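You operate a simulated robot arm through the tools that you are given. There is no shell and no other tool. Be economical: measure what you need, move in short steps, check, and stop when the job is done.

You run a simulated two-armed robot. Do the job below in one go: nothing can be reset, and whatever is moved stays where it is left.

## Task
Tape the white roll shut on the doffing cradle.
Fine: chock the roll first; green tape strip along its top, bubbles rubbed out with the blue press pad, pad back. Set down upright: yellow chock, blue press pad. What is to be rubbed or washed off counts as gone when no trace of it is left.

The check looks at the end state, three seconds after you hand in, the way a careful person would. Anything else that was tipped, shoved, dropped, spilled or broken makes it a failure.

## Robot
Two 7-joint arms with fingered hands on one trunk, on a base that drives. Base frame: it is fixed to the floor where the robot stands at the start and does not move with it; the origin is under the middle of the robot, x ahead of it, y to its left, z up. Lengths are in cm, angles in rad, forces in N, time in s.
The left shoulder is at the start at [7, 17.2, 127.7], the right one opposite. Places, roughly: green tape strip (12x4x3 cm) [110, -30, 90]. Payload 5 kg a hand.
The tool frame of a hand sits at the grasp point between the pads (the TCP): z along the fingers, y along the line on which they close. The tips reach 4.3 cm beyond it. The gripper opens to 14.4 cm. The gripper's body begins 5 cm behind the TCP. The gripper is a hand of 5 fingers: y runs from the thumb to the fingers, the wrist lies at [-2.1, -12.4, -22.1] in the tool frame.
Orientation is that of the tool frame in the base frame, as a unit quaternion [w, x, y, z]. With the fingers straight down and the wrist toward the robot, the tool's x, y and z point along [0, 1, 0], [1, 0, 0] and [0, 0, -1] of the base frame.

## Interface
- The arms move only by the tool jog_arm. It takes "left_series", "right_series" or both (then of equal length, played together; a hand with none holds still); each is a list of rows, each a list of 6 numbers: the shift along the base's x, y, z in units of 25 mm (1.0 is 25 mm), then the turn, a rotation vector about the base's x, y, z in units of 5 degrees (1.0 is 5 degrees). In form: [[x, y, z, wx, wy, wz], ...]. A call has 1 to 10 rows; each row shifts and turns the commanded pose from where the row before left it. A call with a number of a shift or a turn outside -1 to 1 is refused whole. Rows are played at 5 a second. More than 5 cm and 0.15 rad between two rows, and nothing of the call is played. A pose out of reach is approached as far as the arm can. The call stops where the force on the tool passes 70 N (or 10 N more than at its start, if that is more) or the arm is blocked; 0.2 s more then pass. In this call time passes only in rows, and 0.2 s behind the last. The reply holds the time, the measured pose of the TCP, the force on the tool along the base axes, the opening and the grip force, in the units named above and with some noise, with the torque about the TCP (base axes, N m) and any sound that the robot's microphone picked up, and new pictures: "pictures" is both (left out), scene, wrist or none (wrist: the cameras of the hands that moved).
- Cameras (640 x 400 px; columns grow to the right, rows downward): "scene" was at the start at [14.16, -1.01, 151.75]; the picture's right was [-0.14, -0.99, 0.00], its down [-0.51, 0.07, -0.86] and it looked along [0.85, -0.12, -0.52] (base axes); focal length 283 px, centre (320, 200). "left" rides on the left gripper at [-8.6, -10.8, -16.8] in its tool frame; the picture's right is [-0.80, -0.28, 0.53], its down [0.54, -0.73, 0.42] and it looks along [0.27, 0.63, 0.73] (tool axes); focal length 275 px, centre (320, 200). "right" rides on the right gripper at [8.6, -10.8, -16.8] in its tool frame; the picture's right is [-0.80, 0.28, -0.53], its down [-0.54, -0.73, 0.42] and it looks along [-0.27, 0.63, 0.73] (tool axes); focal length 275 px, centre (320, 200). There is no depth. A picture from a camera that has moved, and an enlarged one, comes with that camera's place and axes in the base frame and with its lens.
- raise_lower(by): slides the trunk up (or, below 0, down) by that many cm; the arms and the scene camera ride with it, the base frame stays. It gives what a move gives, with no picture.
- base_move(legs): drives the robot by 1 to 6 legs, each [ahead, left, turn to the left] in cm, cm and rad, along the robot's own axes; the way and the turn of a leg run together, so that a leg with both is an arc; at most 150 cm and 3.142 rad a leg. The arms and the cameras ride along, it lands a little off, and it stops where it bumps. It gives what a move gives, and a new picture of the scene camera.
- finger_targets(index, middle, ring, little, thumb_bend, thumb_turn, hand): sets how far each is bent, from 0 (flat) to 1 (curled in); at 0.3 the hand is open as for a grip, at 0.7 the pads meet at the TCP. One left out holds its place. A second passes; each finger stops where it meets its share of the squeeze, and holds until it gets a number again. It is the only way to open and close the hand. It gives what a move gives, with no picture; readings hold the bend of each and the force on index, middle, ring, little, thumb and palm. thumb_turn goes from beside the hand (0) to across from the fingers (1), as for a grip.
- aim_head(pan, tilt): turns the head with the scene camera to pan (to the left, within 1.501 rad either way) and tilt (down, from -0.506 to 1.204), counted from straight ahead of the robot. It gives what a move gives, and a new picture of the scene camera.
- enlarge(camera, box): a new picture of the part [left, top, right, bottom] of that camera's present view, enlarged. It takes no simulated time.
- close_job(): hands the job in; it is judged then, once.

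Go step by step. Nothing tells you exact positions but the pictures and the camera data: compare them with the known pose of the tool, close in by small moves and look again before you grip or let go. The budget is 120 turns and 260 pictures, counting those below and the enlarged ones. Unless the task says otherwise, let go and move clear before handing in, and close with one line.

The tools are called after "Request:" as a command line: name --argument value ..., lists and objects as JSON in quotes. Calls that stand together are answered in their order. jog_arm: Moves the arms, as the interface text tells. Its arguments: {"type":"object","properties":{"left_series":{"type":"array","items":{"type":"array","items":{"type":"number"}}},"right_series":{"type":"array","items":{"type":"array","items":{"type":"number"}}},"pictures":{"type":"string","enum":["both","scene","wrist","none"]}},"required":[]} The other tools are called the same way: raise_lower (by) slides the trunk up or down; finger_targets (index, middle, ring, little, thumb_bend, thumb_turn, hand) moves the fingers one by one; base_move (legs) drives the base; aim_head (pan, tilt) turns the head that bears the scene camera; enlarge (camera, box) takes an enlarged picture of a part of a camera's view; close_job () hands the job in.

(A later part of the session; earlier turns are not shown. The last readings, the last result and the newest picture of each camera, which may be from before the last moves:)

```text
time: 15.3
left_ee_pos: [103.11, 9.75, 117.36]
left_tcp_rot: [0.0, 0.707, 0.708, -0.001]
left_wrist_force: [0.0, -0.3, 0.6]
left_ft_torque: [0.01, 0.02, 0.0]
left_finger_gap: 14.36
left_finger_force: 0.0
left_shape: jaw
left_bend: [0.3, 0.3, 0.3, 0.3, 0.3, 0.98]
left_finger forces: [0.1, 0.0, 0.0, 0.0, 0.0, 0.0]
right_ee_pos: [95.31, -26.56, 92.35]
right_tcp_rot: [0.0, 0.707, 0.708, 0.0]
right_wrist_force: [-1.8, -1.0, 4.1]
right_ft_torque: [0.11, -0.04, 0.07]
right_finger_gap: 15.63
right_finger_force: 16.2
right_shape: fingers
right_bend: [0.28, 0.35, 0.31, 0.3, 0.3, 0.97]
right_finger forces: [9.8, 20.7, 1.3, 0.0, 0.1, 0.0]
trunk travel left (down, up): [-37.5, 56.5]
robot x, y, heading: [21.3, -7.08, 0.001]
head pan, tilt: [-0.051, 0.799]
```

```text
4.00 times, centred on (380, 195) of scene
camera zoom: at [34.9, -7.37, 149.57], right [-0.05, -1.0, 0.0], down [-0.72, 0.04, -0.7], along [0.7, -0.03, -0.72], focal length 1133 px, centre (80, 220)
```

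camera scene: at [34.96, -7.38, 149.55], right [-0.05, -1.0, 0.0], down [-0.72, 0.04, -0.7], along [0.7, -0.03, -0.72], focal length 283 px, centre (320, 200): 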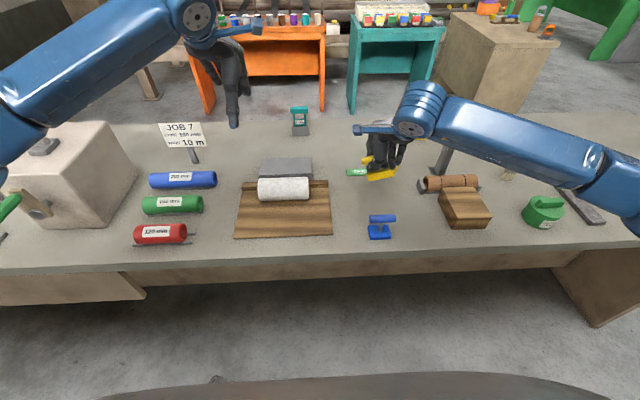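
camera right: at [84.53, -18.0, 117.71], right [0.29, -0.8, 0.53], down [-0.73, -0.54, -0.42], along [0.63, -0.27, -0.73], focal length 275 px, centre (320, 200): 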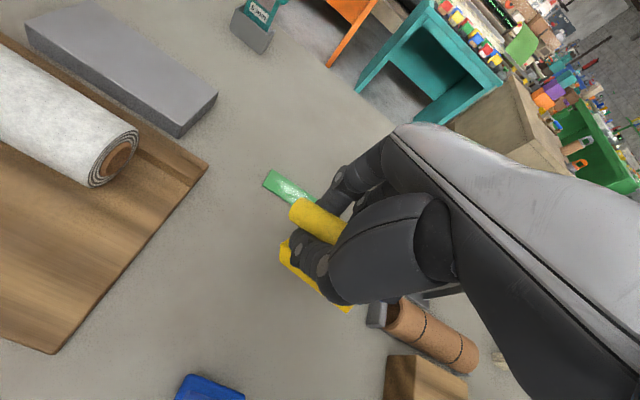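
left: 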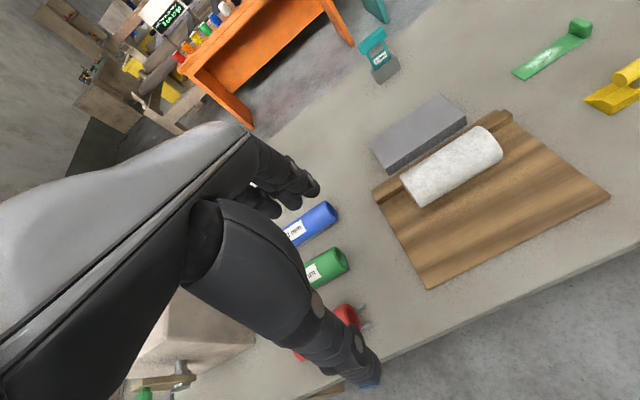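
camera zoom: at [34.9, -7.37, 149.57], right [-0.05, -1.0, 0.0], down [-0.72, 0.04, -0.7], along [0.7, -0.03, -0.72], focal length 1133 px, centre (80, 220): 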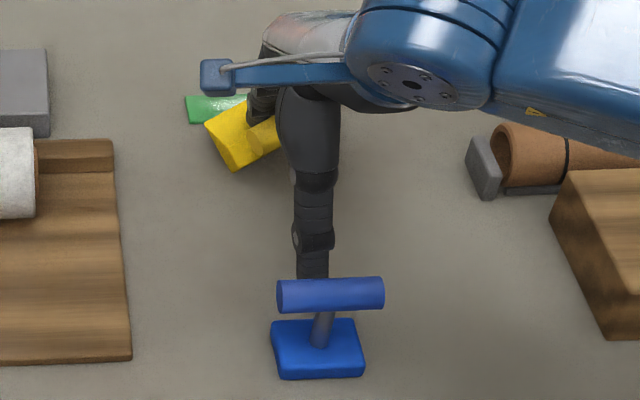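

The chock's post has caught between index and middle, so opening dragged it toward the strip. I'll bend those fingers back to bring it away, then free them separately.

Request:
finger_targets --hand "right" --index 0.5 --middle 0.57

Request:
jog_arm --right_series '[[0, 0, 0, 0, 0, 0]]'

Request:
enlarge --camera "right" --box '[200, 180, 360, 340]'

Request:
enlarge --camera "left" --box '[400, 0, 640, 150]'

```text
time: 16.3
left_ee_pos: [103.2, 9.73, 117.27]
left_tcp_rot: [0.0, 0.707, 0.707, 0.0]
left_wrist_force: [-0.7, 1.0, 0.3]
left_ft_torque: [-0.02, 0.0, 0.01]
left_finger_gap: 14.39
left_finger_force: 0.0
left_shape: jaw
left_bend: [0.3, 0.3, 0.3, 0.3, 0.3, 0.98]
left_finger forces: [0.1, 0.0, 0.1, 0.0, 0.1, 0.0]
right_ee_pos: [95.32, -26.68, 92.42]
right_tcp_rot: [0.0, 0.707, 0.708, 0.0]
right_wrist_force: [-0.2, 0.1, 2.6]
right_ft_torque: [-0.05, -0.07, -0.03]
right_finger_gap: 11.54
right_finger_force: 2.2
right_shape: fingers
right_bend: [0.49, 0.57, 0.3, 0.3, 0.3, 0.97]
right_finger forces: [0.8, 4.0, 0.0, 0.0, 0.0, 0.0]
trunk travel left (down, up): [-37.5, 56.5]
robot x, y, heading: [21.65, -7.22, 0.0]
head pan, tilt: [-0.051, 0.799]
```

```text
time: 16.7
left_ee_pos: [103.2, 9.68, 117.38]
left_tcp_rot: [0.001, 0.707, 0.708, 0.0]
left_wrist_force: [-0.9, 1.0, -0.1]
left_ft_torque: [-0.01, 0.0, -0.01]
left_finger_gap: 14.38
left_finger_force: 0.1
left_shape: jaw
left_bend: [0.3, 0.3, 0.3, 0.3, 0.3, 0.98]
left_finger forces: [0.1, 0.1, 0.0, 0.0, 0.0, 0.1]
right_ee_pos: [95.34, -26.52, 92.2]
right_tcp_rot: [0.0, 0.706, 0.708, 0.0]
right_wrist_force: [-0.6, -0.2, 2.6]
right_ft_torque: [-0.02, -0.1, -0.02]
right_finger_gap: 11.54
right_finger_force: 2.7
right_shape: fingers
right_bend: [0.49, 0.57, 0.3, 0.3, 0.3, 0.97]
right_finger forces: [0.8, 4.1, 0.0, 0.1, 0.1, 0.0]
trunk travel left (down, up): [-37.5, 56.5]
robot x, y, heading: [21.6, -7.35, 0.005]
head pan, tilt: [-0.051, 0.799]
camera scene: at [34.93, -7.36, 149.56], right [-0.05, -1.0, 0.0], down [-0.72, 0.04, -0.7], along [0.7, -0.03, -0.72], focal length 283 px, centre (320, 200)
camera right: at [84.52, -18.12, 109.05], right [0.29, -0.8, 0.53], down [-0.72, -0.54, -0.42], along [0.63, -0.27, -0.73], focal length 275 px, centre (320, 200)
```

scene: 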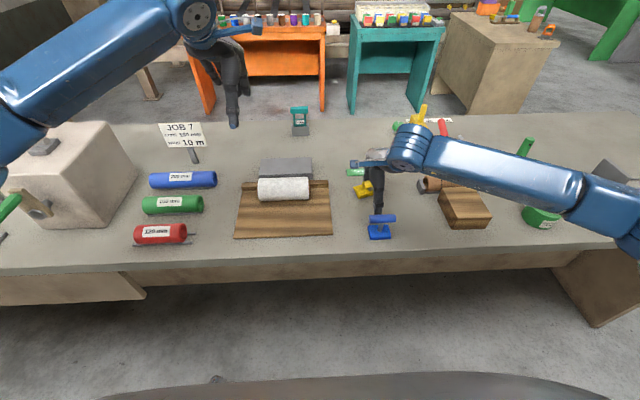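
right: 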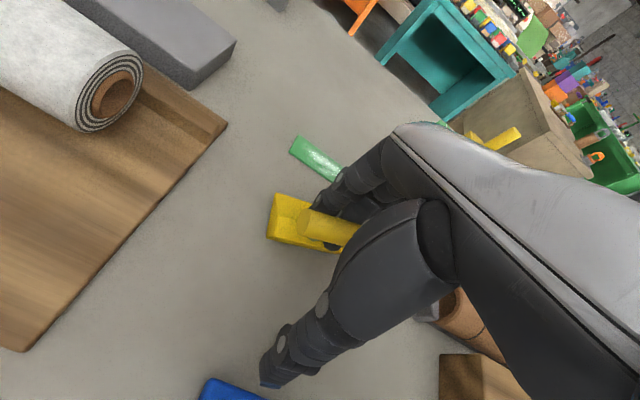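

```text
2.50 times, centred on (280, 260) of right
camera zoom: at [84.52, -18.12, 109.05], right [0.29, -0.8, 0.53], down [-0.72, -0.54, -0.42], along [0.63, -0.27, -0.73], focal length 688 px, centre (420, 50)
```

zoom: 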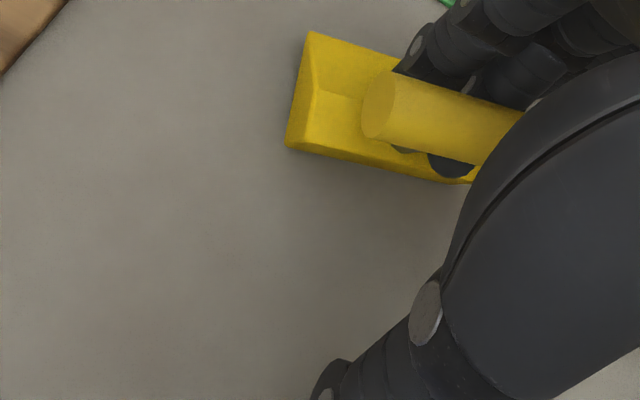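

```text
2.67 times, centred on (520, 75) of left
camera zoom: at [92.33, 1.07, 133.97], right [-0.28, -0.8, -0.53], down [-0.73, 0.54, -0.42], along [0.63, 0.27, -0.73], focal length 734 px, centre (-213, 533)
```

zoom: 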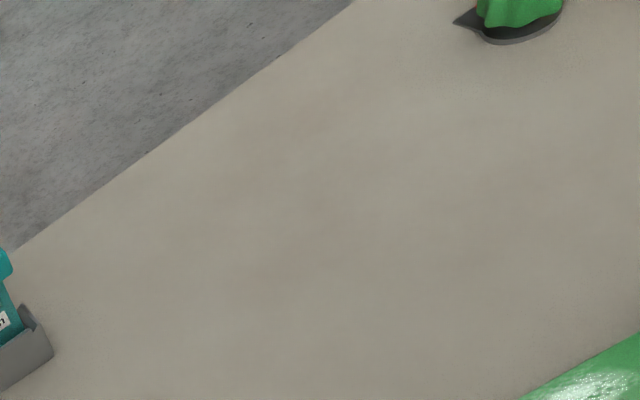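

The forces are low now, with the middle fingertip under the bar. I'll slide the hand +x to withdraw the fingertips from under it.

Request:
jog_arm --right_series '[[0.3, 0, 0, 0, 0, 0], [0.3, 0, 0, 0, 0, 0], [0.3, 0, 0, 0, 0, 0], [0.3, 0, 0, 0, 0, 0]]' --pictures "none"

Request:
enlarge --camera "right" --box '[200, 180, 360, 340]'

Request:
enlarge --camera "scene" --box '[340, 145, 420, 245]'

```text
time: 17.7
left_ee_pos: [103.17, 9.74, 117.22]
left_tcp_rot: [0.0, 0.706, 0.708, 0.0]
left_wrist_force: [-0.9, -0.2, 0.4]
left_ft_torque: [0.0, -0.01, 0.0]
left_finger_gap: 14.33
left_finger_force: 0.0
left_shape: jaw
left_bend: [0.3, 0.3, 0.3, 0.3, 0.3, 0.98]
left_finger forces: [0.0, 0.1, 0.0, 0.0, 0.0, 0.1]
right_ee_pos: [98.32, -26.54, 92.18]
right_tcp_rot: [0.0, 0.707, 0.707, -0.001]
right_wrist_force: [-0.6, 0.4, 0.8]
right_ft_torque: [0.04, 0.07, -0.01]
right_finger_gap: 11.42
right_finger_force: 3.0
right_shape: fingers
right_bend: [0.5, 0.57, 0.3, 0.3, 0.3, 0.97]
right_finger forces: [0.3, 3.9, 0.0, 0.0, 0.0, 0.1]
trunk travel left (down, up): [-37.5, 56.5]
robot x, y, heading: [21.74, -7.04, 0.003]
head pan, tilt: [-0.051, 0.799]
```

```text
2.50 times, centred on (280, 260) of right
camera zoom: at [87.55, -18.02, 109.08], right [0.29, -0.8, 0.53], down [-0.73, -0.54, -0.42], along [0.63, -0.27, -0.73], focal length 688 px, centre (420, 50)
```

zoom: 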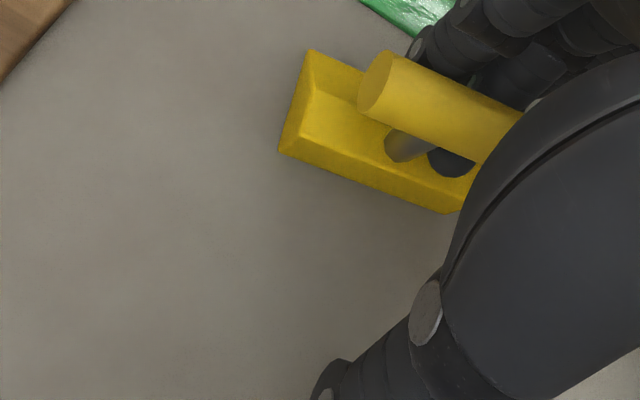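

```text
4.00 times, centred on (380, 195) of scene
camera zoom: at [34.98, -7.36, 149.56], right [-0.05, -1.0, 0.0], down [-0.72, 0.04, -0.7], along [0.7, -0.03, -0.72], focal length 1133 px, centre (80, 220)
```

zoom: 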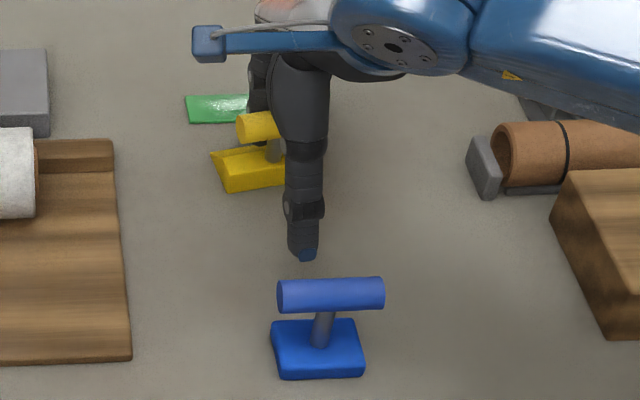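

The chock followed but stands upright, with the middle fingertip lightly jammed under the bar. I'll straighten the index and ease the middle to see which relieves it.

Request:
finger_targets --hand "right" --index 0.35 --middle 0.62

Request:
enlarge --camera "right" --box '[200, 180, 360, 340]'

```text
time: 18.7
left_ee_pos: [103.16, 9.58, 117.33]
left_tcp_rot: [0.0, 0.707, 0.708, 0.0]
left_wrist_force: [-1.4, 0.0, -0.1]
left_ft_torque: [-0.01, 0.03, -0.02]
left_finger_gap: 14.39
left_finger_force: 0.0
left_shape: jaw
left_bend: [0.3, 0.3, 0.3, 0.3, 0.3, 0.98]
left_finger forces: [0.0, 0.1, 0.0, 0.0, 0.0, 0.0]
right_ee_pos: [98.31, -26.37, 92.28]
right_tcp_rot: [0.0, 0.706, 0.708, 0.0]
right_wrist_force: [0.4, 0.1, 0.0]
right_ft_torque: [-0.03, -0.02, 0.0]
right_finger_gap: 14.03
right_finger_force: 0.1
right_shape: fingers
right_bend: [0.35, 0.62, 0.3, 0.3, 0.3, 0.97]
right_finger forces: [0.0, 0.5, 0.0, 0.0, 0.0, 0.1]
trunk travel left (down, up): [-37.5, 56.5]
robot x, y, heading: [21.94, -7.25, 0.004]
head pan, tilt: [-0.051, 0.799]
```

```text
2.50 times, centred on (280, 260) of right
camera zoom: at [87.54, -18.04, 109.08], right [0.29, -0.8, 0.53], down [-0.73, -0.54, -0.42], along [0.63, -0.27, -0.73], focal length 688 px, centre (420, 50)
```

zoom: 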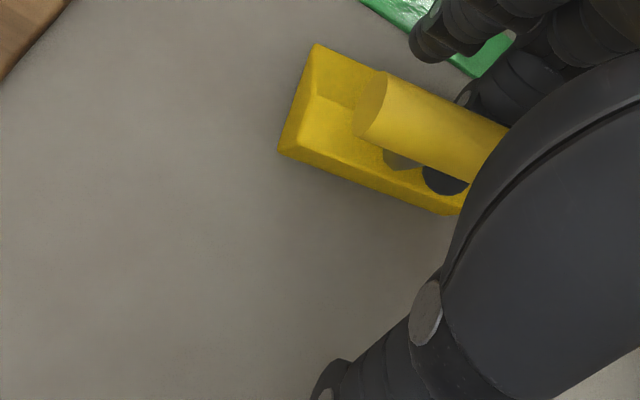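

It's nearly free (0.5 N). I'll shift +x a little more and look.

Request:
jog_arm --right_series '[[0.2, 0, 0, 0, 0, 0], [0.2, 0, 0, 0, 0, 0], [0.2, 0, 0, 0, 0, 0]]' --pictures "none"

Request:
enlarge --camera "right" --box '[200, 120, 400, 280]'

```text
time: 19.5
left_ee_pos: [103.2, 9.78, 117.27]
left_tcp_rot: [0.0, 0.706, 0.708, 0.0]
left_wrist_force: [-0.7, 0.6, -0.4]
left_ft_torque: [0.04, 0.01, 0.0]
left_finger_gap: 14.39
left_finger_force: 0.0
left_shape: jaw
left_bend: [0.3, 0.3, 0.3, 0.3, 0.3, 0.98]
left_finger forces: [0.0, 0.0, 0.0, 0.1, 0.0, 0.0]
right_ee_pos: [99.88, -26.57, 92.3]
right_tcp_rot: [0.0, 0.707, 0.708, -0.001]
right_wrist_force: [0.6, -0.3, 1.0]
right_ft_torque: [-0.02, 0.01, -0.03]
right_finger_gap: 14.04
right_finger_force: 0.1
right_shape: fingers
right_bend: [0.35, 0.62, 0.3, 0.3, 0.3, 0.97]
right_finger forces: [0.1, 0.1, 0.0, 0.1, 0.0, 0.1]
trunk travel left (down, up): [-37.5, 56.5]
robot x, y, heading: [22.07, -7.19, 0.004]
head pan, tilt: [-0.051, 0.799]
```

```text
2.50 times, centred on (300, 200) of right
camera zoom: at [88.99, -18.05, 109.04], right [0.29, -0.8, 0.53], down [-0.72, -0.54, -0.42], along [0.63, -0.27, -0.73], focal length 688 px, centre (370, 200)
```

zoom: 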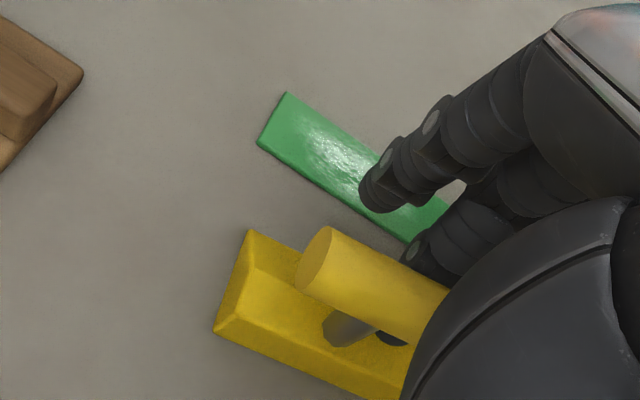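

Middle is slipping out and the chock is staying. A bit more +x, then straighten the middle.

Request:
jog_arm --right_series '[[0.2, 0, 0, 0, 0, 0], [0.2, 0, 0, 0, 0, 0]]' --pictures "none"

Request:
finger_targets --hand "right" --middle 0.4

Request:
enlarge --camera "right" --box '[200, 120, 400, 280]'

Request:
enlarge --camera "scene" --box '[340, 145, 420, 245]'

```text
time: 20.1
left_ee_pos: [103.11, 9.65, 117.23]
left_tcp_rot: [0.0, 0.707, 0.708, 0.0]
left_wrist_force: [0.4, 0.0, -0.1]
left_ft_torque: [-0.01, -0.04, 0.01]
left_finger_gap: 14.37
left_finger_force: 0.1
left_shape: jaw
left_bend: [0.3, 0.3, 0.3, 0.3, 0.3, 0.98]
left_finger forces: [0.1, 0.0, 0.1, 0.0, 0.0, 0.0]
right_ee_pos: [100.73, -26.55, 92.23]
right_tcp_rot: [0.0, 0.706, 0.708, 0.001]
right_wrist_force: [-0.1, -0.5, -0.4]
right_ft_torque: [0.01, 0.03, -0.01]
right_finger_gap: 14.07
right_finger_force: 0.0
right_shape: fingers
right_bend: [0.35, 0.62, 0.3, 0.3, 0.3, 0.97]
right_finger forces: [0.0, 0.0, 0.1, 0.1, 0.1, 0.0]
trunk travel left (down, up): [-37.5, 56.5]
robot x, y, heading: [21.64, -7.11, 0.0]
head pan, tilt: [-0.051, 0.799]
```

```text
time: 21.1
left_ee_pos: [103.08, 9.82, 117.26]
left_tcp_rot: [-0.001, 0.706, 0.708, 0.0]
left_wrist_force: [0.5, 0.5, -0.2]
left_ft_torque: [0.0, 0.0, -0.02]
left_finger_gap: 14.38
left_finger_force: 0.0
left_shape: jaw
left_bend: [0.3, 0.3, 0.3, 0.3, 0.3, 0.98]
left_finger forces: [0.0, 0.0, 0.1, 0.0, 0.0, 0.0]
right_ee_pos: [100.79, -26.5, 92.3]
right_tcp_rot: [0.0, 0.706, 0.708, 0.0]
right_wrist_force: [0.1, 0.4, -0.8]
right_ft_torque: [-0.02, 0.0, 0.0]
right_finger_gap: 14.05
right_finger_force: 0.1
right_shape: fingers
right_bend: [0.35, 0.4, 0.3, 0.3, 0.3, 0.97]
right_finger forces: [0.0, 0.0, 0.0, 0.0, 0.1, 0.0]
trunk travel left (down, up): [-37.5, 56.5]
robot x, y, heading: [21.86, -7.33, 0.002]
head pan, tilt: [-0.051, 0.799]
```

```text
2.50 times, centred on (300, 200) of right
camera zoom: at [89.99, -18.04, 109.1], right [0.29, -0.8, 0.53], down [-0.72, -0.54, -0.42], along [0.63, -0.27, -0.73], focal length 688 px, centre (370, 200)
```

zoom: 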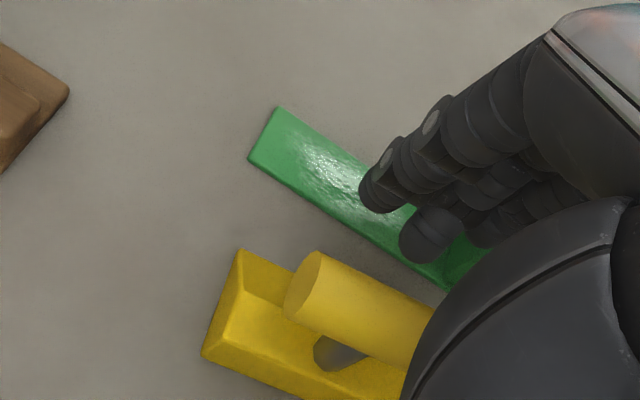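

```text
4.00 times, centred on (380, 195) of scene
camera zoom: at [34.97, -7.37, 149.56], right [-0.05, -1.0, 0.0], down [-0.72, 0.04, -0.7], along [0.7, -0.03, -0.72], focal length 1133 px, centre (80, 220)
```

zoom: 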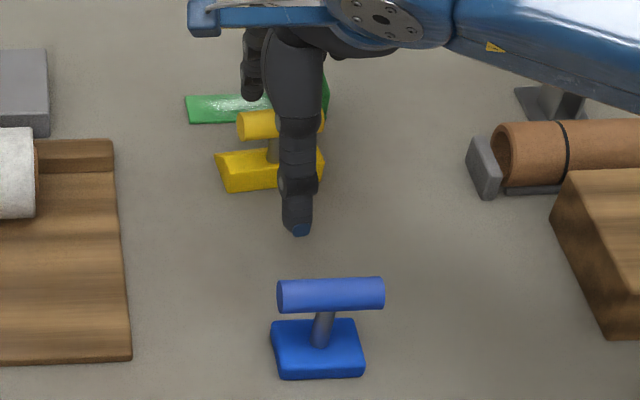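

The fingers are free and the chock stands upright. I'll rise and re-measure.

Request:
jog_arm --right_series '[[0, 0, 1, 0, 0, 0], [0, 0, 1, 0, 0, 0], [-0.8, 0, 1, 0, 0, 0], [-0.8, 0, 0, 0, 0, 0]]' --pictures "wrist"

Request:
finger_targets --hand "right" --index 0.3 --middle 0.3

Request:
enlarge --camera "right" --box '[180, 200, 340, 300]'

Request:
enlarge --camera "scene" --box '[340, 145, 420, 245]'

```text
time: 22.1
left_ee_pos: [103.05, 9.74, 117.24]
left_tcp_rot: [0.0, 0.707, 0.708, 0.0]
left_wrist_force: [-0.1, 0.1, 0.6]
left_ft_torque: [0.03, -0.01, 0.01]
left_finger_gap: 14.36
left_finger_force: 0.0
left_shape: jaw
left_bend: [0.3, 0.3, 0.3, 0.3, 0.3, 0.98]
left_finger forces: [0.0, 0.0, 0.0, 0.0, 0.0, 0.0]
right_ee_pos: [96.76, -26.61, 99.73]
right_tcp_rot: [0.0, 0.706, 0.708, 0.001]
right_wrist_force: [0.8, 0.2, 0.1]
right_ft_torque: [-0.01, 0.0, -0.02]
right_finger_gap: 14.07
right_finger_force: 0.0
right_shape: fingers
right_bend: [0.35, 0.4, 0.3, 0.3, 0.3, 0.97]
right_finger forces: [0.0, 0.0, 0.1, 0.0, 0.1, 0.1]
trunk travel left (down, up): [-37.5, 56.5]
robot x, y, heading: [21.49, -7.02, -0.001]
head pan, tilt: [-0.051, 0.799]
camera right: at [85.91, -18.03, 116.55], right [0.29, -0.8, 0.53], down [-0.72, -0.54, -0.42], along [0.63, -0.27, -0.73], focal length 275 px, centre (320, 200)
```

right: 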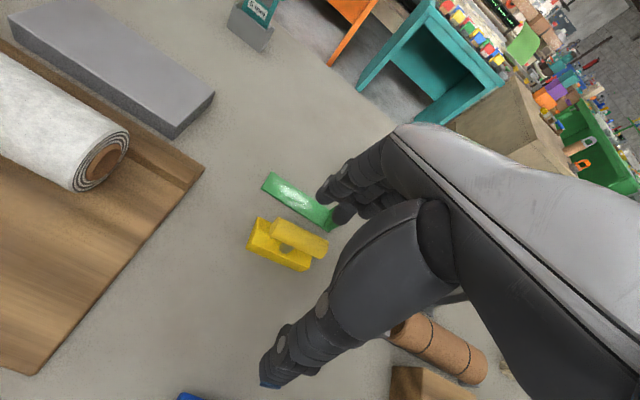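

```text
time: 23.1
left_ee_pos: [103.21, 9.74, 117.29]
left_tcp_rot: [0.0, 0.706, 0.708, 0.0]
left_wrist_force: [0.3, 0.1, -0.2]
left_ft_torque: [-0.01, 0.04, -0.01]
left_finger_gap: 14.38
left_finger_force: 0.0
left_shape: jaw
left_bend: [0.3, 0.3, 0.3, 0.3, 0.3, 0.98]
left_finger forces: [0.0, 0.0, 0.0, 0.0, 0.1, 0.0]
right_ee_pos: [96.86, -26.56, 99.69]
right_tcp_rot: [-0.001, 0.706, 0.708, 0.0]
right_wrist_force: [-0.4, 0.4, 0.4]
right_ft_torque: [0.0, -0.01, 0.0]
right_finger_gap: 14.9
right_finger_force: 0.0
right_shape: fingers
right_bend: [0.3, 0.3, 0.3, 0.3, 0.3, 0.97]
right_finger forces: [0.0, 0.0, 0.1, 0.1, 0.0, 0.1]
trunk travel left (down, up): [-37.5, 56.5]
robot x, y, heading: [21.94, -7.12, 0.001]
head pan, tilt: [-0.051, 0.799]
```

```text
4.00 times, centred on (260, 250) of right
camera zoom: at [85.95, -18.03, 116.52], right [0.29, -0.8, 0.53], down [-0.72, -0.54, -0.42], along [0.63, -0.27, -0.73], focal length 1101 px, centre (560, 0)
```

zoom: 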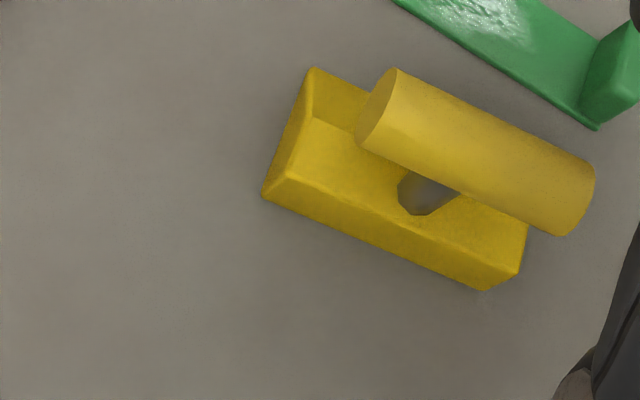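

```text
4.00 times, centred on (380, 195) of scene
camera zoom: at [34.95, -7.38, 149.56], right [-0.05, -1.0, 0.0], down [-0.72, 0.04, -0.7], along [0.7, -0.03, -0.72], focal length 1133 px, centre (80, 220)
```

zoom: 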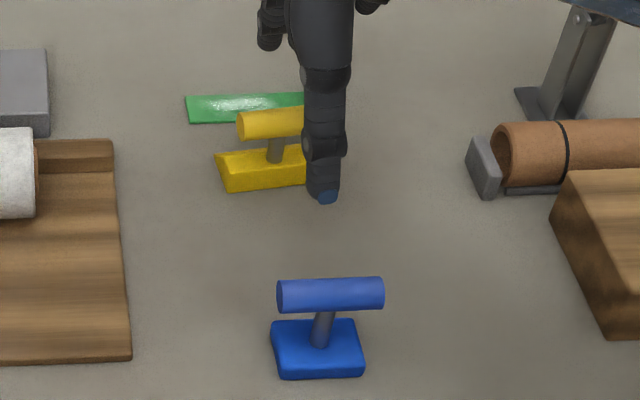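

The chock is upright with the bar at ≈ (101.6, −26.6, 91), yawed about +6°. I'll pre-narrow the fingers to clear the strip, align the yaw, descend and grip gently.

Request:
finger_targets --hand "right" --index 0.45 --middle 0.45 --ring 0.45 --little 0.45 --thumb_bend 0.45

Request:
jog_arm --right_series '[[0.95, 0, 0, 0, 0, 0.7], [0.95, 0, 0, 0, 0, 0.6], [0, 0, -0.7, 0, 0, 0], [0, 0, -0.7, 0, 0, 0]]' --pictures "wrist"

Request:
enlarge --camera "right" --box '[200, 180, 400, 305]'

Request:
enlarge --camera "scene" --box '[340, 145, 420, 245]'

```text
time: 24.1
left_ee_pos: [103.16, 9.82, 117.27]
left_tcp_rot: [0.0, 0.706, 0.708, 0.0]
left_wrist_force: [0.2, 0.1, 0.4]
left_ft_torque: [0.01, 0.02, 0.04]
left_finger_gap: 14.37
left_finger_force: 0.2
left_shape: jaw
left_bend: [0.3, 0.3, 0.3, 0.3, 0.3, 0.98]
left_finger forces: [0.0, 0.0, 0.1, 0.0, 0.1, 0.1]
right_ee_pos: [96.81, -26.6, 99.76]
right_tcp_rot: [0.0, 0.707, 0.708, 0.0]
right_wrist_force: [-1.1, -0.2, -0.1]
right_ft_torque: [0.0, 0.0, 0.0]
right_finger_gap: 9.69
right_finger_force: 0.0
right_shape: fingers
right_bend: [0.45, 0.45, 0.45, 0.45, 0.45, 0.97]
right_finger forces: [0.0, 0.0, 0.0, 0.0, 0.0, 0.0]
trunk travel left (down, up): [-37.5, 56.5]
robot x, y, heading: [21.8, -7.52, -0.003]
head pan, tilt: [-0.051, 0.799]
```

```text
time: 25.1
left_ee_pos: [103.3, 9.66, 117.31]
left_tcp_rot: [0.0, 0.707, 0.708, 0.0]
left_wrist_force: [0.3, 1.0, 0.0]
left_ft_torque: [-0.02, 0.01, 0.0]
left_finger_gap: 14.37
left_finger_force: 0.2
left_shape: jaw
left_bend: [0.3, 0.3, 0.3, 0.3, 0.3, 0.98]
left_finger forces: [0.0, 0.1, 0.0, 0.1, 0.0, 0.0]
right_ee_pos: [101.77, -26.6, 96.18]
right_tcp_rot: [-0.001, 0.666, 0.746, -0.001]
right_wrist_force: [0.5, 0.9, -0.3]
right_ft_torque: [-0.01, 0.01, 0.01]
right_finger_gap: 9.71
right_finger_force: 0.1
right_shape: fingers
right_bend: [0.45, 0.45, 0.45, 0.45, 0.45, 0.97]
right_finger forces: [0.1, 0.0, 0.0, 0.0, 0.1, 0.1]
trunk travel left (down, up): [-37.5, 56.5]
robot x, y, heading: [21.79, -7.31, 0.003]
head pan, tilt: [-0.051, 0.799]
camera right: at [89.99, -19.39, 113.02], right [0.37, -0.76, 0.53], down [-0.66, -0.62, -0.42], along [0.65, -0.19, -0.73], focal length 275 px, centre (320, 200)
```

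right: 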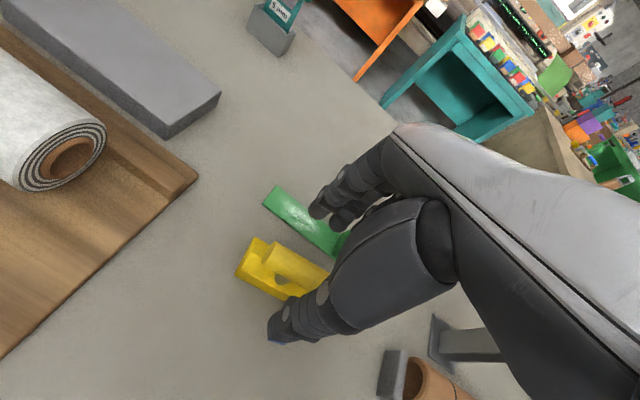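

```text
3.20 times, centred on (300, 242) of right
camera zoom: at [89.99, -19.39, 113.02], right [0.37, -0.76, 0.53], down [-0.66, -0.62, -0.42], along [0.65, -0.19, -0.73], focal length 881 px, centre (384, 64)
```

zoom: 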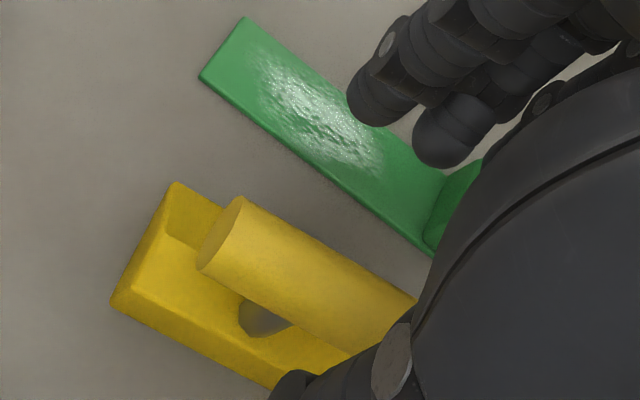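

```text
4.00 times, centred on (380, 195) of scene
camera zoom: at [35.03, -7.39, 149.56], right [-0.05, -1.0, 0.0], down [-0.72, 0.04, -0.7], along [0.7, -0.03, -0.72], focal length 1133 px, centre (80, 220)
```

zoom: 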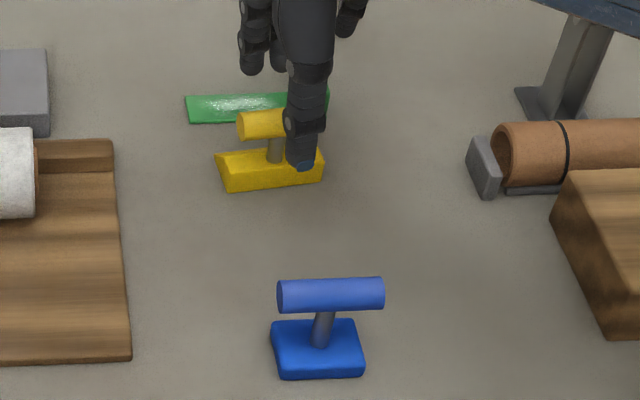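

Thumb and fingers straddle the bar. I'll shift slightly +y, descend to z ≈ 93 and close gently.

Request:
jog_arm --right_series '[[0, 0.2, -0.6, 0, 0, 0], [0, 0, -0.65, 0, 0, 0]]' --pictures "none"

Request:
finger_targets --hand "right" --index 0.7 --middle 0.7 --ring 0.7 --little 0.7 --thumb_bend 0.7

Request:
enlarge --camera "right" --box '[200, 180, 400, 305]'

Request:
enlarge --camera "scene" --box '[340, 145, 420, 245]'

```text
time: 25.7
left_ee_pos: [103.15, 9.69, 117.21]
left_tcp_rot: [0.0, 0.706, 0.708, 0.0]
left_wrist_force: [-0.1, 0.0, 0.3]
left_ft_torque: [-0.02, 0.02, 0.0]
left_finger_gap: 14.36
left_finger_force: 0.1
left_shape: jaw
left_bend: [0.3, 0.3, 0.3, 0.3, 0.3, 0.98]
left_finger forces: [0.1, 0.0, 0.1, 0.1, 0.0, 0.0]
right_ee_pos: [101.67, -26.19, 93.05]
right_tcp_rot: [0.0, 0.666, 0.746, 0.001]
right_wrist_force: [-0.4, -0.4, 0.8]
right_ft_torque: [0.01, 0.01, 0.0]
right_finger_gap: 9.68
right_finger_force: 0.1
right_shape: fingers
right_bend: [0.45, 0.45, 0.45, 0.45, 0.45, 0.97]
right_finger forces: [0.0, 0.1, 0.1, 0.0, 0.1, 0.0]
trunk travel left (down, up): [-37.5, 56.5]
robot x, y, heading: [21.35, -7.22, 0.002]
head pan, tilt: [-0.051, 0.799]
```

```text
time: 26.7
left_ee_pos: [103.25, 9.75, 117.13]
left_tcp_rot: [0.0, 0.707, 0.708, 0.0]
left_wrist_force: [-0.3, 0.0, 0.1]
left_ft_torque: [0.02, -0.02, -0.02]
left_finger_gap: 14.37
left_finger_force: 0.0
left_shape: jaw
left_bend: [0.3, 0.3, 0.3, 0.3, 0.3, 0.98]
left_finger forces: [0.0, 0.0, 0.1, 0.1, 0.1, 0.1]
right_ee_pos: [101.57, -26.12, 93.18]
right_tcp_rot: [0.0, 0.665, 0.747, 0.0]
right_wrist_force: [0.5, 1.3, -0.4]
right_ft_torque: [0.03, 0.02, 0.02]
right_finger_gap: 1.55
right_finger_force: 3.4
right_shape: fingers
right_bend: [0.68, 0.69, 0.69, 0.7, 0.68, 0.97]
right_finger forces: [2.7, 0.8, 0.8, 0.1, 3.6, 0.1]
trunk travel left (down, up): [-37.5, 56.5]
robot x, y, heading: [21.52, -7.26, 0.003]
head pan, tilt: [-0.051, 0.799]
```

```text
3.20 times, centred on (300, 242) of right
camera zoom: at [89.91, -18.97, 109.88], right [0.37, -0.76, 0.53], down [-0.66, -0.62, -0.42], along [0.65, -0.19, -0.73], focal length 881 px, centre (384, 64)
```

zoom: 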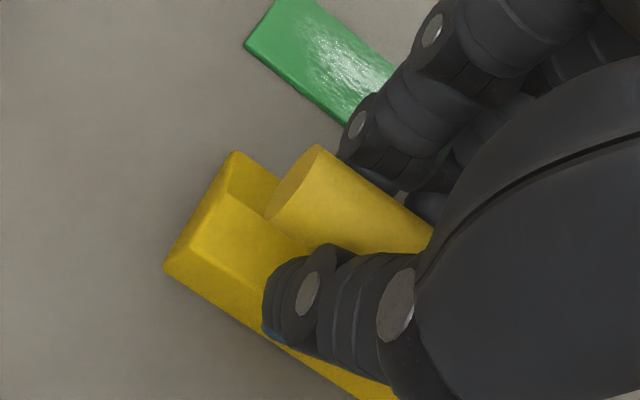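

```text
4.00 times, centred on (380, 195) of scene
camera zoom: at [34.99, -7.38, 149.56], right [-0.05, -1.0, 0.0], down [-0.72, 0.04, -0.7], along [0.7, -0.03, -0.72], focal length 1133 px, centre (80, 220)
```

zoom: 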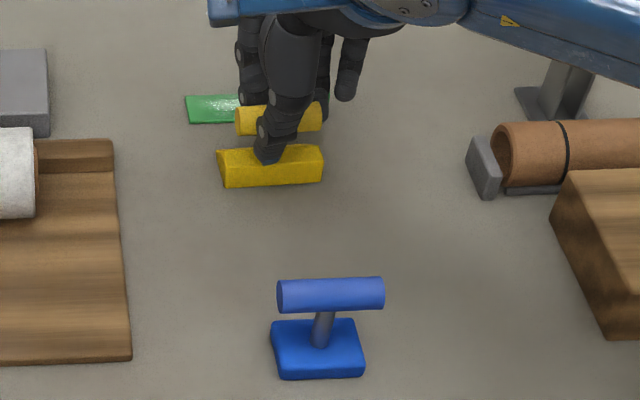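

Gripped level, with 3.4 N. I'll add a touch of squeeze, then lift and check.

Request:
finger_targets --hand "right" --index 0.72 --middle 0.73 --ring 0.72 --thumb_bend 0.72

Request:
jog_arm --right_series '[[0, 0, 0.4, 0, 0, 0], [0, 0, 0.4, 0, 0, 0]]' --pictures "none"

Request:
enlarge --camera "scene" --box '[340, 145, 420, 245]'

Request:
enlarge --camera "right" --box '[200, 180, 400, 305]'

```text
time: 27.7
left_ee_pos: [103.2, 9.73, 117.26]
left_tcp_rot: [0.0, 0.706, 0.708, 0.0]
left_wrist_force: [-0.1, 0.3, -0.2]
left_ft_torque: [-0.02, 0.02, 0.02]
left_finger_gap: 14.38
left_finger_force: 0.2
left_shape: jaw
left_bend: [0.3, 0.3, 0.3, 0.3, 0.3, 0.98]
left_finger forces: [0.1, 0.0, 0.0, 0.0, 0.1, 0.1]
right_ee_pos: [101.58, -26.23, 93.19]
right_tcp_rot: [0.0, 0.665, 0.747, 0.0]
right_wrist_force: [0.6, 1.4, -1.1]
right_ft_torque: [0.03, 0.02, -0.02]
right_finger_gap: 1.3
right_finger_force: 10.4
right_shape: fingers
right_bend: [0.71, 0.72, 0.72, 0.7, 0.68, 0.96]
right_finger forces: [6.4, 4.3, 0.4, 0.0, 9.2, 0.1]
trunk travel left (down, up): [-37.5, 56.5]
robot x, y, heading: [21.69, -7.09, 0.003]
head pan, tilt: [-0.051, 0.799]
```

```text
time: 28.3
left_ee_pos: [103.3, 9.73, 117.34]
left_tcp_rot: [-0.001, 0.706, 0.708, 0.0]
left_wrist_force: [0.5, -0.2, 0.1]
left_ft_torque: [0.0, 0.0, 0.0]
left_finger_gap: 14.38
left_finger_force: 0.1
left_shape: jaw
left_bend: [0.3, 0.3, 0.3, 0.3, 0.3, 0.98]
left_finger forces: [0.0, 0.1, 0.0, 0.0, 0.0, 0.0]
right_ee_pos: [101.52, -26.1, 95.16]
right_tcp_rot: [0.0, 0.665, 0.747, 0.0]
right_wrist_force: [0.1, 0.9, -1.3]
right_ft_torque: [-0.02, -0.02, 0.01]
right_finger_gap: 1.25
right_finger_force: 10.7
right_shape: fingers
right_bend: [0.71, 0.72, 0.72, 0.7, 0.68, 0.96]
right_finger forces: [6.3, 4.3, 0.3, 0.0, 9.2, 0.0]
trunk travel left (down, up): [-37.5, 56.5]
robot x, y, heading: [21.42, -6.99, 0.005]
head pan, tilt: [-0.051, 0.799]
```

```text
4.00 times, centred on (380, 195) of scene
camera zoom: at [34.96, -7.37, 149.56], right [-0.05, -1.0, 0.0], down [-0.72, 0.04, -0.7], along [0.7, -0.03, -0.72], focal length 1133 px, centre (80, 220)
```

zoom: 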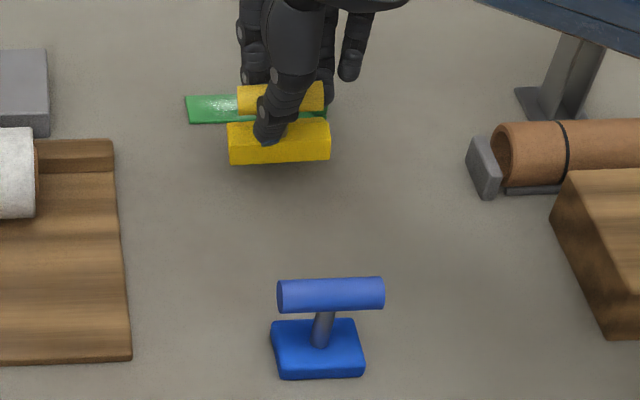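

```text
3.20 times, centred on (300, 242) of right
camera zoom: at [89.82, -18.87, 111.96], right [0.37, -0.76, 0.53], down [-0.66, -0.62, -0.42], along [0.65, -0.19, -0.73], focal length 881 px, centre (384, 64)
```

zoom: 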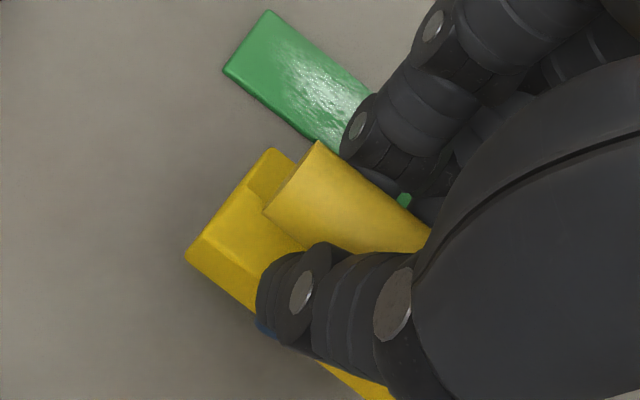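

It's held firmly, slightly nose-up, which is fine to set down. I'll carry it over the front part of the cradle and square it to the roll.

Request:
jog_arm --right_series '[[0, 0, 1, 0, 0, 0], [-0.7, 0.5, 1, 0, 0, 0], [-0.98, 1, 0, 0, 0, -0.4], [-0.98, 1, 0, 0, 0, -0.4], [-0.98, 1, 0, 0, 0, -0.4], [-0.96, 1, 0, 0, 0, -0.3], [0, 1, 0, 0, 0, 0], [0, 1, 0, 0, 0, 0], [0, 1, 0, 0, 0, 0]]' --pictures "none"

Request:
jog_arm --right_series '[[0, 1, 0, 0, 0, 0], [0, 1, 0, 0, 0, 0], [0, 1, 0, 0, 0, 0], [0, 0.2, 0, 0, 0, 0]]'

Request:
enlarge --camera "scene" --box '[220, 135, 350, 245]'

Request:
enlarge --camera "left" --box '[340, 150, 640, 400]'

```text
time: 30.3
left_ee_pos: [103.18, 9.79, 117.23]
left_tcp_rot: [0.001, 0.706, 0.708, 0.0]
left_wrist_force: [0.3, 0.4, -0.3]
left_ft_torque: [-0.03, 0.05, -0.01]
left_finger_gap: 14.37
left_finger_force: 0.0
left_shape: jaw
left_bend: [0.3, 0.3, 0.3, 0.3, 0.3, 0.98]
left_finger forces: [0.0, 0.0, 0.0, 0.1, 0.0, 0.0]
right_ee_pos: [90.14, -7.4, 100.08]
right_tcp_rot: [0.0, 0.713, 0.701, -0.001]
right_wrist_force: [-0.5, 0.1, -1.2]
right_ft_torque: [-0.01, -0.01, -0.01]
right_finger_gap: 1.3
right_finger_force: 10.1
right_shape: fingers
right_bend: [0.71, 0.72, 0.72, 0.7, 0.68, 0.96]
right_finger forces: [6.2, 4.3, 0.4, 0.0, 9.0, 0.1]
trunk travel left (down, up): [-37.5, 56.5]
robot x, y, heading: [21.92, -7.51, 0.004]
head pan, tilt: [-0.051, 0.799]
```

```text
time: 31.3
left_ee_pos: [103.21, 9.67, 117.3]
left_tcp_rot: [0.0, 0.706, 0.708, 0.0]
left_wrist_force: [0.0, 0.3, 0.5]
left_ft_torque: [0.02, 0.0, 0.0]
left_finger_gap: 14.33
left_finger_force: 0.0
left_shape: jaw
left_bend: [0.3, 0.3, 0.3, 0.3, 0.3, 0.98]
left_finger forces: [0.1, 0.0, 0.0, 0.0, 0.1, 0.1]
right_ee_pos: [90.14, 0.7, 100.1]
right_tcp_rot: [0.0, 0.712, 0.702, 0.0]
right_wrist_force: [0.0, -0.2, -1.6]
right_ft_torque: [0.02, -0.03, -0.03]
right_finger_gap: 1.29
right_finger_force: 9.8
right_shape: fingers
right_bend: [0.71, 0.72, 0.72, 0.7, 0.68, 0.96]
right_finger forces: [6.3, 4.3, 0.4, 0.0, 8.9, 0.0]
trunk travel left (down, up): [-37.5, 56.5]
robot x, y, heading: [21.24, -7.21, -0.003]
head pan, tilt: [-0.051, 0.799]
camera scene: at [34.98, -7.37, 149.56], right [-0.05, -1.0, 0.0], down [-0.72, 0.04, -0.7], along [0.7, -0.03, -0.72], focal length 283 px, centre (320, 200)
camera right: at [79.46, 9.41, 116.9], right [0.27, -0.8, 0.53], down [-0.73, -0.53, -0.42], along [0.62, -0.28, -0.73], focal length 275 px, centre (320, 200)
```

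scene: 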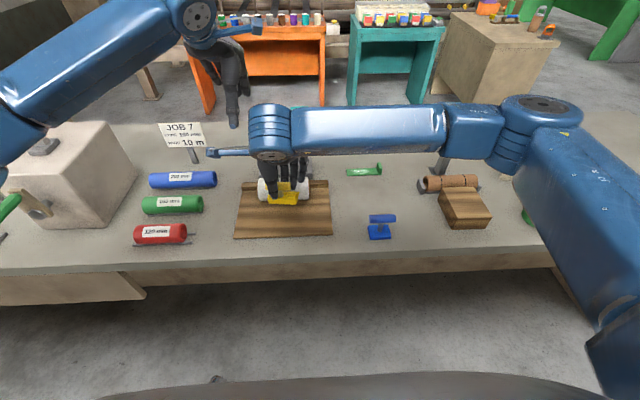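
right: 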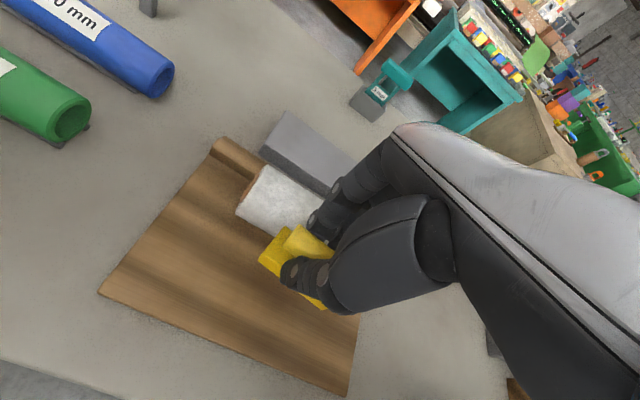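

```text
3.64 times, centred on (285, 190) of scene
camera zoom: at [34.98, -7.37, 149.56], right [-0.05, -1.0, 0.0], down [-0.72, 0.04, -0.7], along [0.7, -0.03, -0.72], focal length 1030 px, centre (447, 236)
```

zoom: 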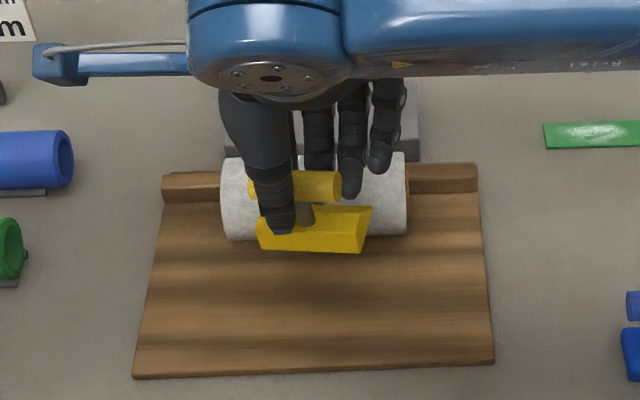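

```text
1.60 times, centred on (490, 275) of left
camera zoom: at [92.38, 1.05, 133.94], right [-0.28, -0.8, -0.53], down [-0.73, 0.54, -0.42], along [0.63, 0.27, -0.73], focal length 440 px, centre (48, 80)
```

zoom: 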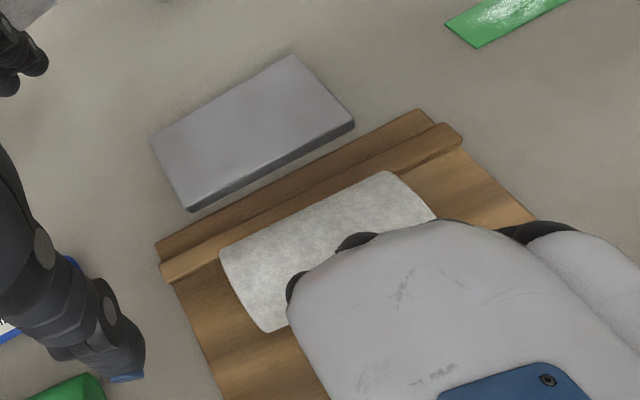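

The chock is centred in front of the roll at x ≈ 88–92. I'll lower it toward the cradle in steps.

Request:
jog_arm --right_series '[[0, 0, -0.6, 0, 0, 0], [0, 0, -0.6, 0, 0, 0], [0, 0, -0.3, 0, 0, 0]]' --pictures "none"

Request:
enlarge --camera "scene" --box '[220, 135, 350, 245]'

Request:
enlarge --camera "right" --box '[200, 130, 400, 330]'

```text
time: 32.1
left_ee_pos: [103.26, 9.86, 117.29]
left_tcp_rot: [0.0, 0.706, 0.708, 0.0]
left_wrist_force: [-0.4, 0.5, 0.2]
left_ft_torque: [0.02, 0.02, -0.02]
left_finger_gap: 14.39
left_finger_force: 0.0
left_shape: jaw
left_bend: [0.3, 0.3, 0.3, 0.3, 0.3, 0.98]
left_finger forces: [0.0, 0.0, 0.1, 0.0, 0.0, 0.0]
right_ee_pos: [89.97, 0.82, 96.31]
right_tcp_rot: [0.0, 0.712, 0.702, -0.001]
right_wrist_force: [0.1, -0.3, -1.1]
right_ft_torque: [0.02, -0.04, -0.01]
right_finger_gap: 1.25
right_finger_force: 9.8
right_shape: fingers
right_bend: [0.71, 0.72, 0.72, 0.7, 0.68, 0.96]
right_finger forces: [6.2, 4.3, 0.2, 0.0, 9.0, 0.0]
trunk travel left (down, up): [-37.5, 56.5]
robot x, y, heading: [21.87, -7.24, 0.004]
head pan, tilt: [-0.051, 0.799]
```

```text
3.64 times, centred on (285, 190) of scene
camera zoom: at [34.98, -7.35, 149.56], right [-0.05, -1.0, 0.0], down [-0.72, 0.04, -0.7], along [0.7, -0.03, -0.72], focal length 1030 px, centre (447, 236)
```

zoom: 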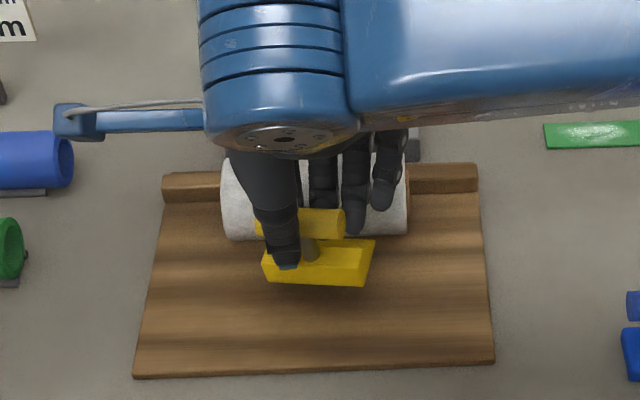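

```text
2.00 times, centred on (300, 230) of right
camera zoom: at [79.43, 9.43, 113.14], right [0.27, -0.8, 0.53], down [-0.73, -0.53, -0.42], along [0.62, -0.28, -0.73], focal length 551 px, centre (360, 140)
```

zoom: 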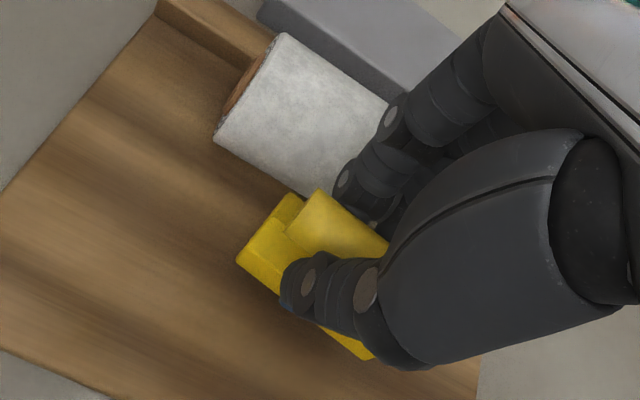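

The chock is yawed a few degrees relative to the roll. I'll correct by +5° and continue lowering.

Request:
jog_arm --right_series '[[0, 0, -0.2, 0, 0, 0.9], [0, 0, -0.2, 0, 0, 0], [0, 0, -0.15, 0, 0, 0]]' --pictures "none"

Request:
enlarge --camera "scene" --box '[220, 135, 350, 245]'

```text
time: 32.9
left_ee_pos: [103.22, 9.73, 117.25]
left_tcp_rot: [0.0, 0.706, 0.708, 0.0]
left_wrist_force: [-0.5, -0.4, -0.2]
left_ft_torque: [0.02, 0.02, -0.01]
left_finger_gap: 14.36
left_finger_force: 0.1
left_shape: jaw
left_bend: [0.3, 0.3, 0.3, 0.3, 0.3, 0.98]
left_finger forces: [0.0, 0.0, 0.0, 0.1, 0.1, 0.0]
right_ee_pos: [89.96, 0.52, 95.03]
right_tcp_rot: [0.0, 0.685, 0.729, 0.0]
right_wrist_force: [-0.9, -0.2, -1.1]
right_ft_torque: [0.02, 0.02, -0.03]
right_finger_gap: 1.27
right_finger_force: 9.9
right_shape: fingers
right_bend: [0.71, 0.72, 0.72, 0.7, 0.68, 0.96]
right_finger forces: [6.2, 4.2, 0.3, 0.1, 8.8, 0.1]
trunk travel left (down, up): [-37.5, 56.5]
robot x, y, heading: [21.81, -7.02, 0.001]
head pan, tilt: [-0.051, 0.799]
```

```text
3.64 times, centred on (285, 190) of scene
camera zoom: at [34.98, -7.37, 149.56], right [-0.05, -1.0, 0.0], down [-0.72, 0.04, -0.7], along [0.7, -0.03, -0.72], focal length 1030 px, centre (447, 236)
```

zoom: 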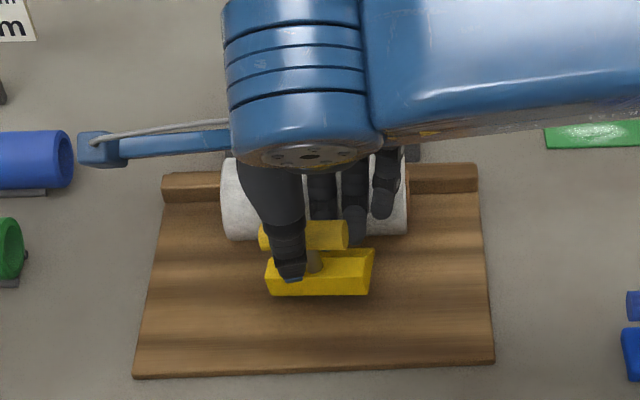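

Aligned. About a centimetre left; lowering further.

Request:
jog_arm --right_series '[[0, 0, -0.15, 0, 0, 0], [0, 0, -0.15, 0, 0, 0]]' --pictures "none"

Request:
enlarge --camera "right" --box '[200, 130, 400, 330]'

```text
time: 33.5
left_ee_pos: [103.15, 9.71, 117.16]
left_tcp_rot: [0.0, 0.707, 0.708, 0.0]
left_wrist_force: [-0.7, 0.3, -0.6]
left_ft_torque: [-0.01, -0.01, 0.02]
left_finger_gap: 14.38
left_finger_force: 0.1
left_shape: jaw
left_bend: [0.3, 0.3, 0.3, 0.3, 0.3, 0.98]
left_finger forces: [0.1, 0.0, 0.0, 0.0, 0.0, 0.0]
right_ee_pos: [90.08, 0.67, 94.25]
right_tcp_rot: [0.0, 0.685, 0.729, 0.0]
right_wrist_force: [-0.4, -0.3, -1.3]
right_ft_torque: [0.03, -0.02, 0.02]
right_finger_gap: 1.27
right_finger_force: 9.6
right_shape: fingers
right_bend: [0.71, 0.72, 0.72, 0.7, 0.68, 0.96]
right_finger forces: [6.2, 4.3, 0.3, 0.0, 8.9, 0.0]
trunk travel left (down, up): [-37.5, 56.5]
robot x, y, heading: [21.72, -6.84, -0.001]
head pan, tilt: [-0.051, 0.799]
```

```text
2.00 times, centred on (300, 230) of right
camera zoom: at [78.78, 8.44, 111.03], right [0.33, -0.78, 0.53], down [-0.69, -0.59, -0.42], along [0.64, -0.23, -0.73], focal length 551 px, centre (360, 140)
```

zoom: 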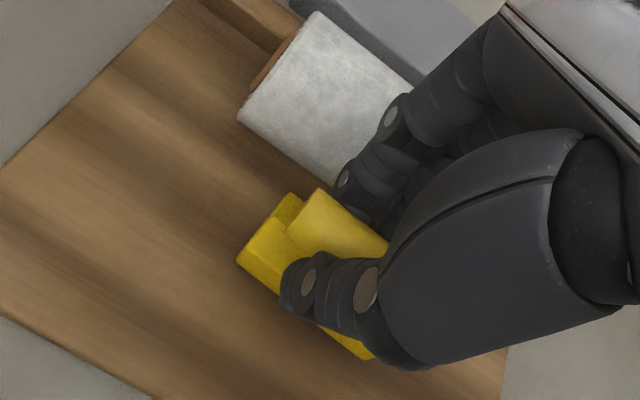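

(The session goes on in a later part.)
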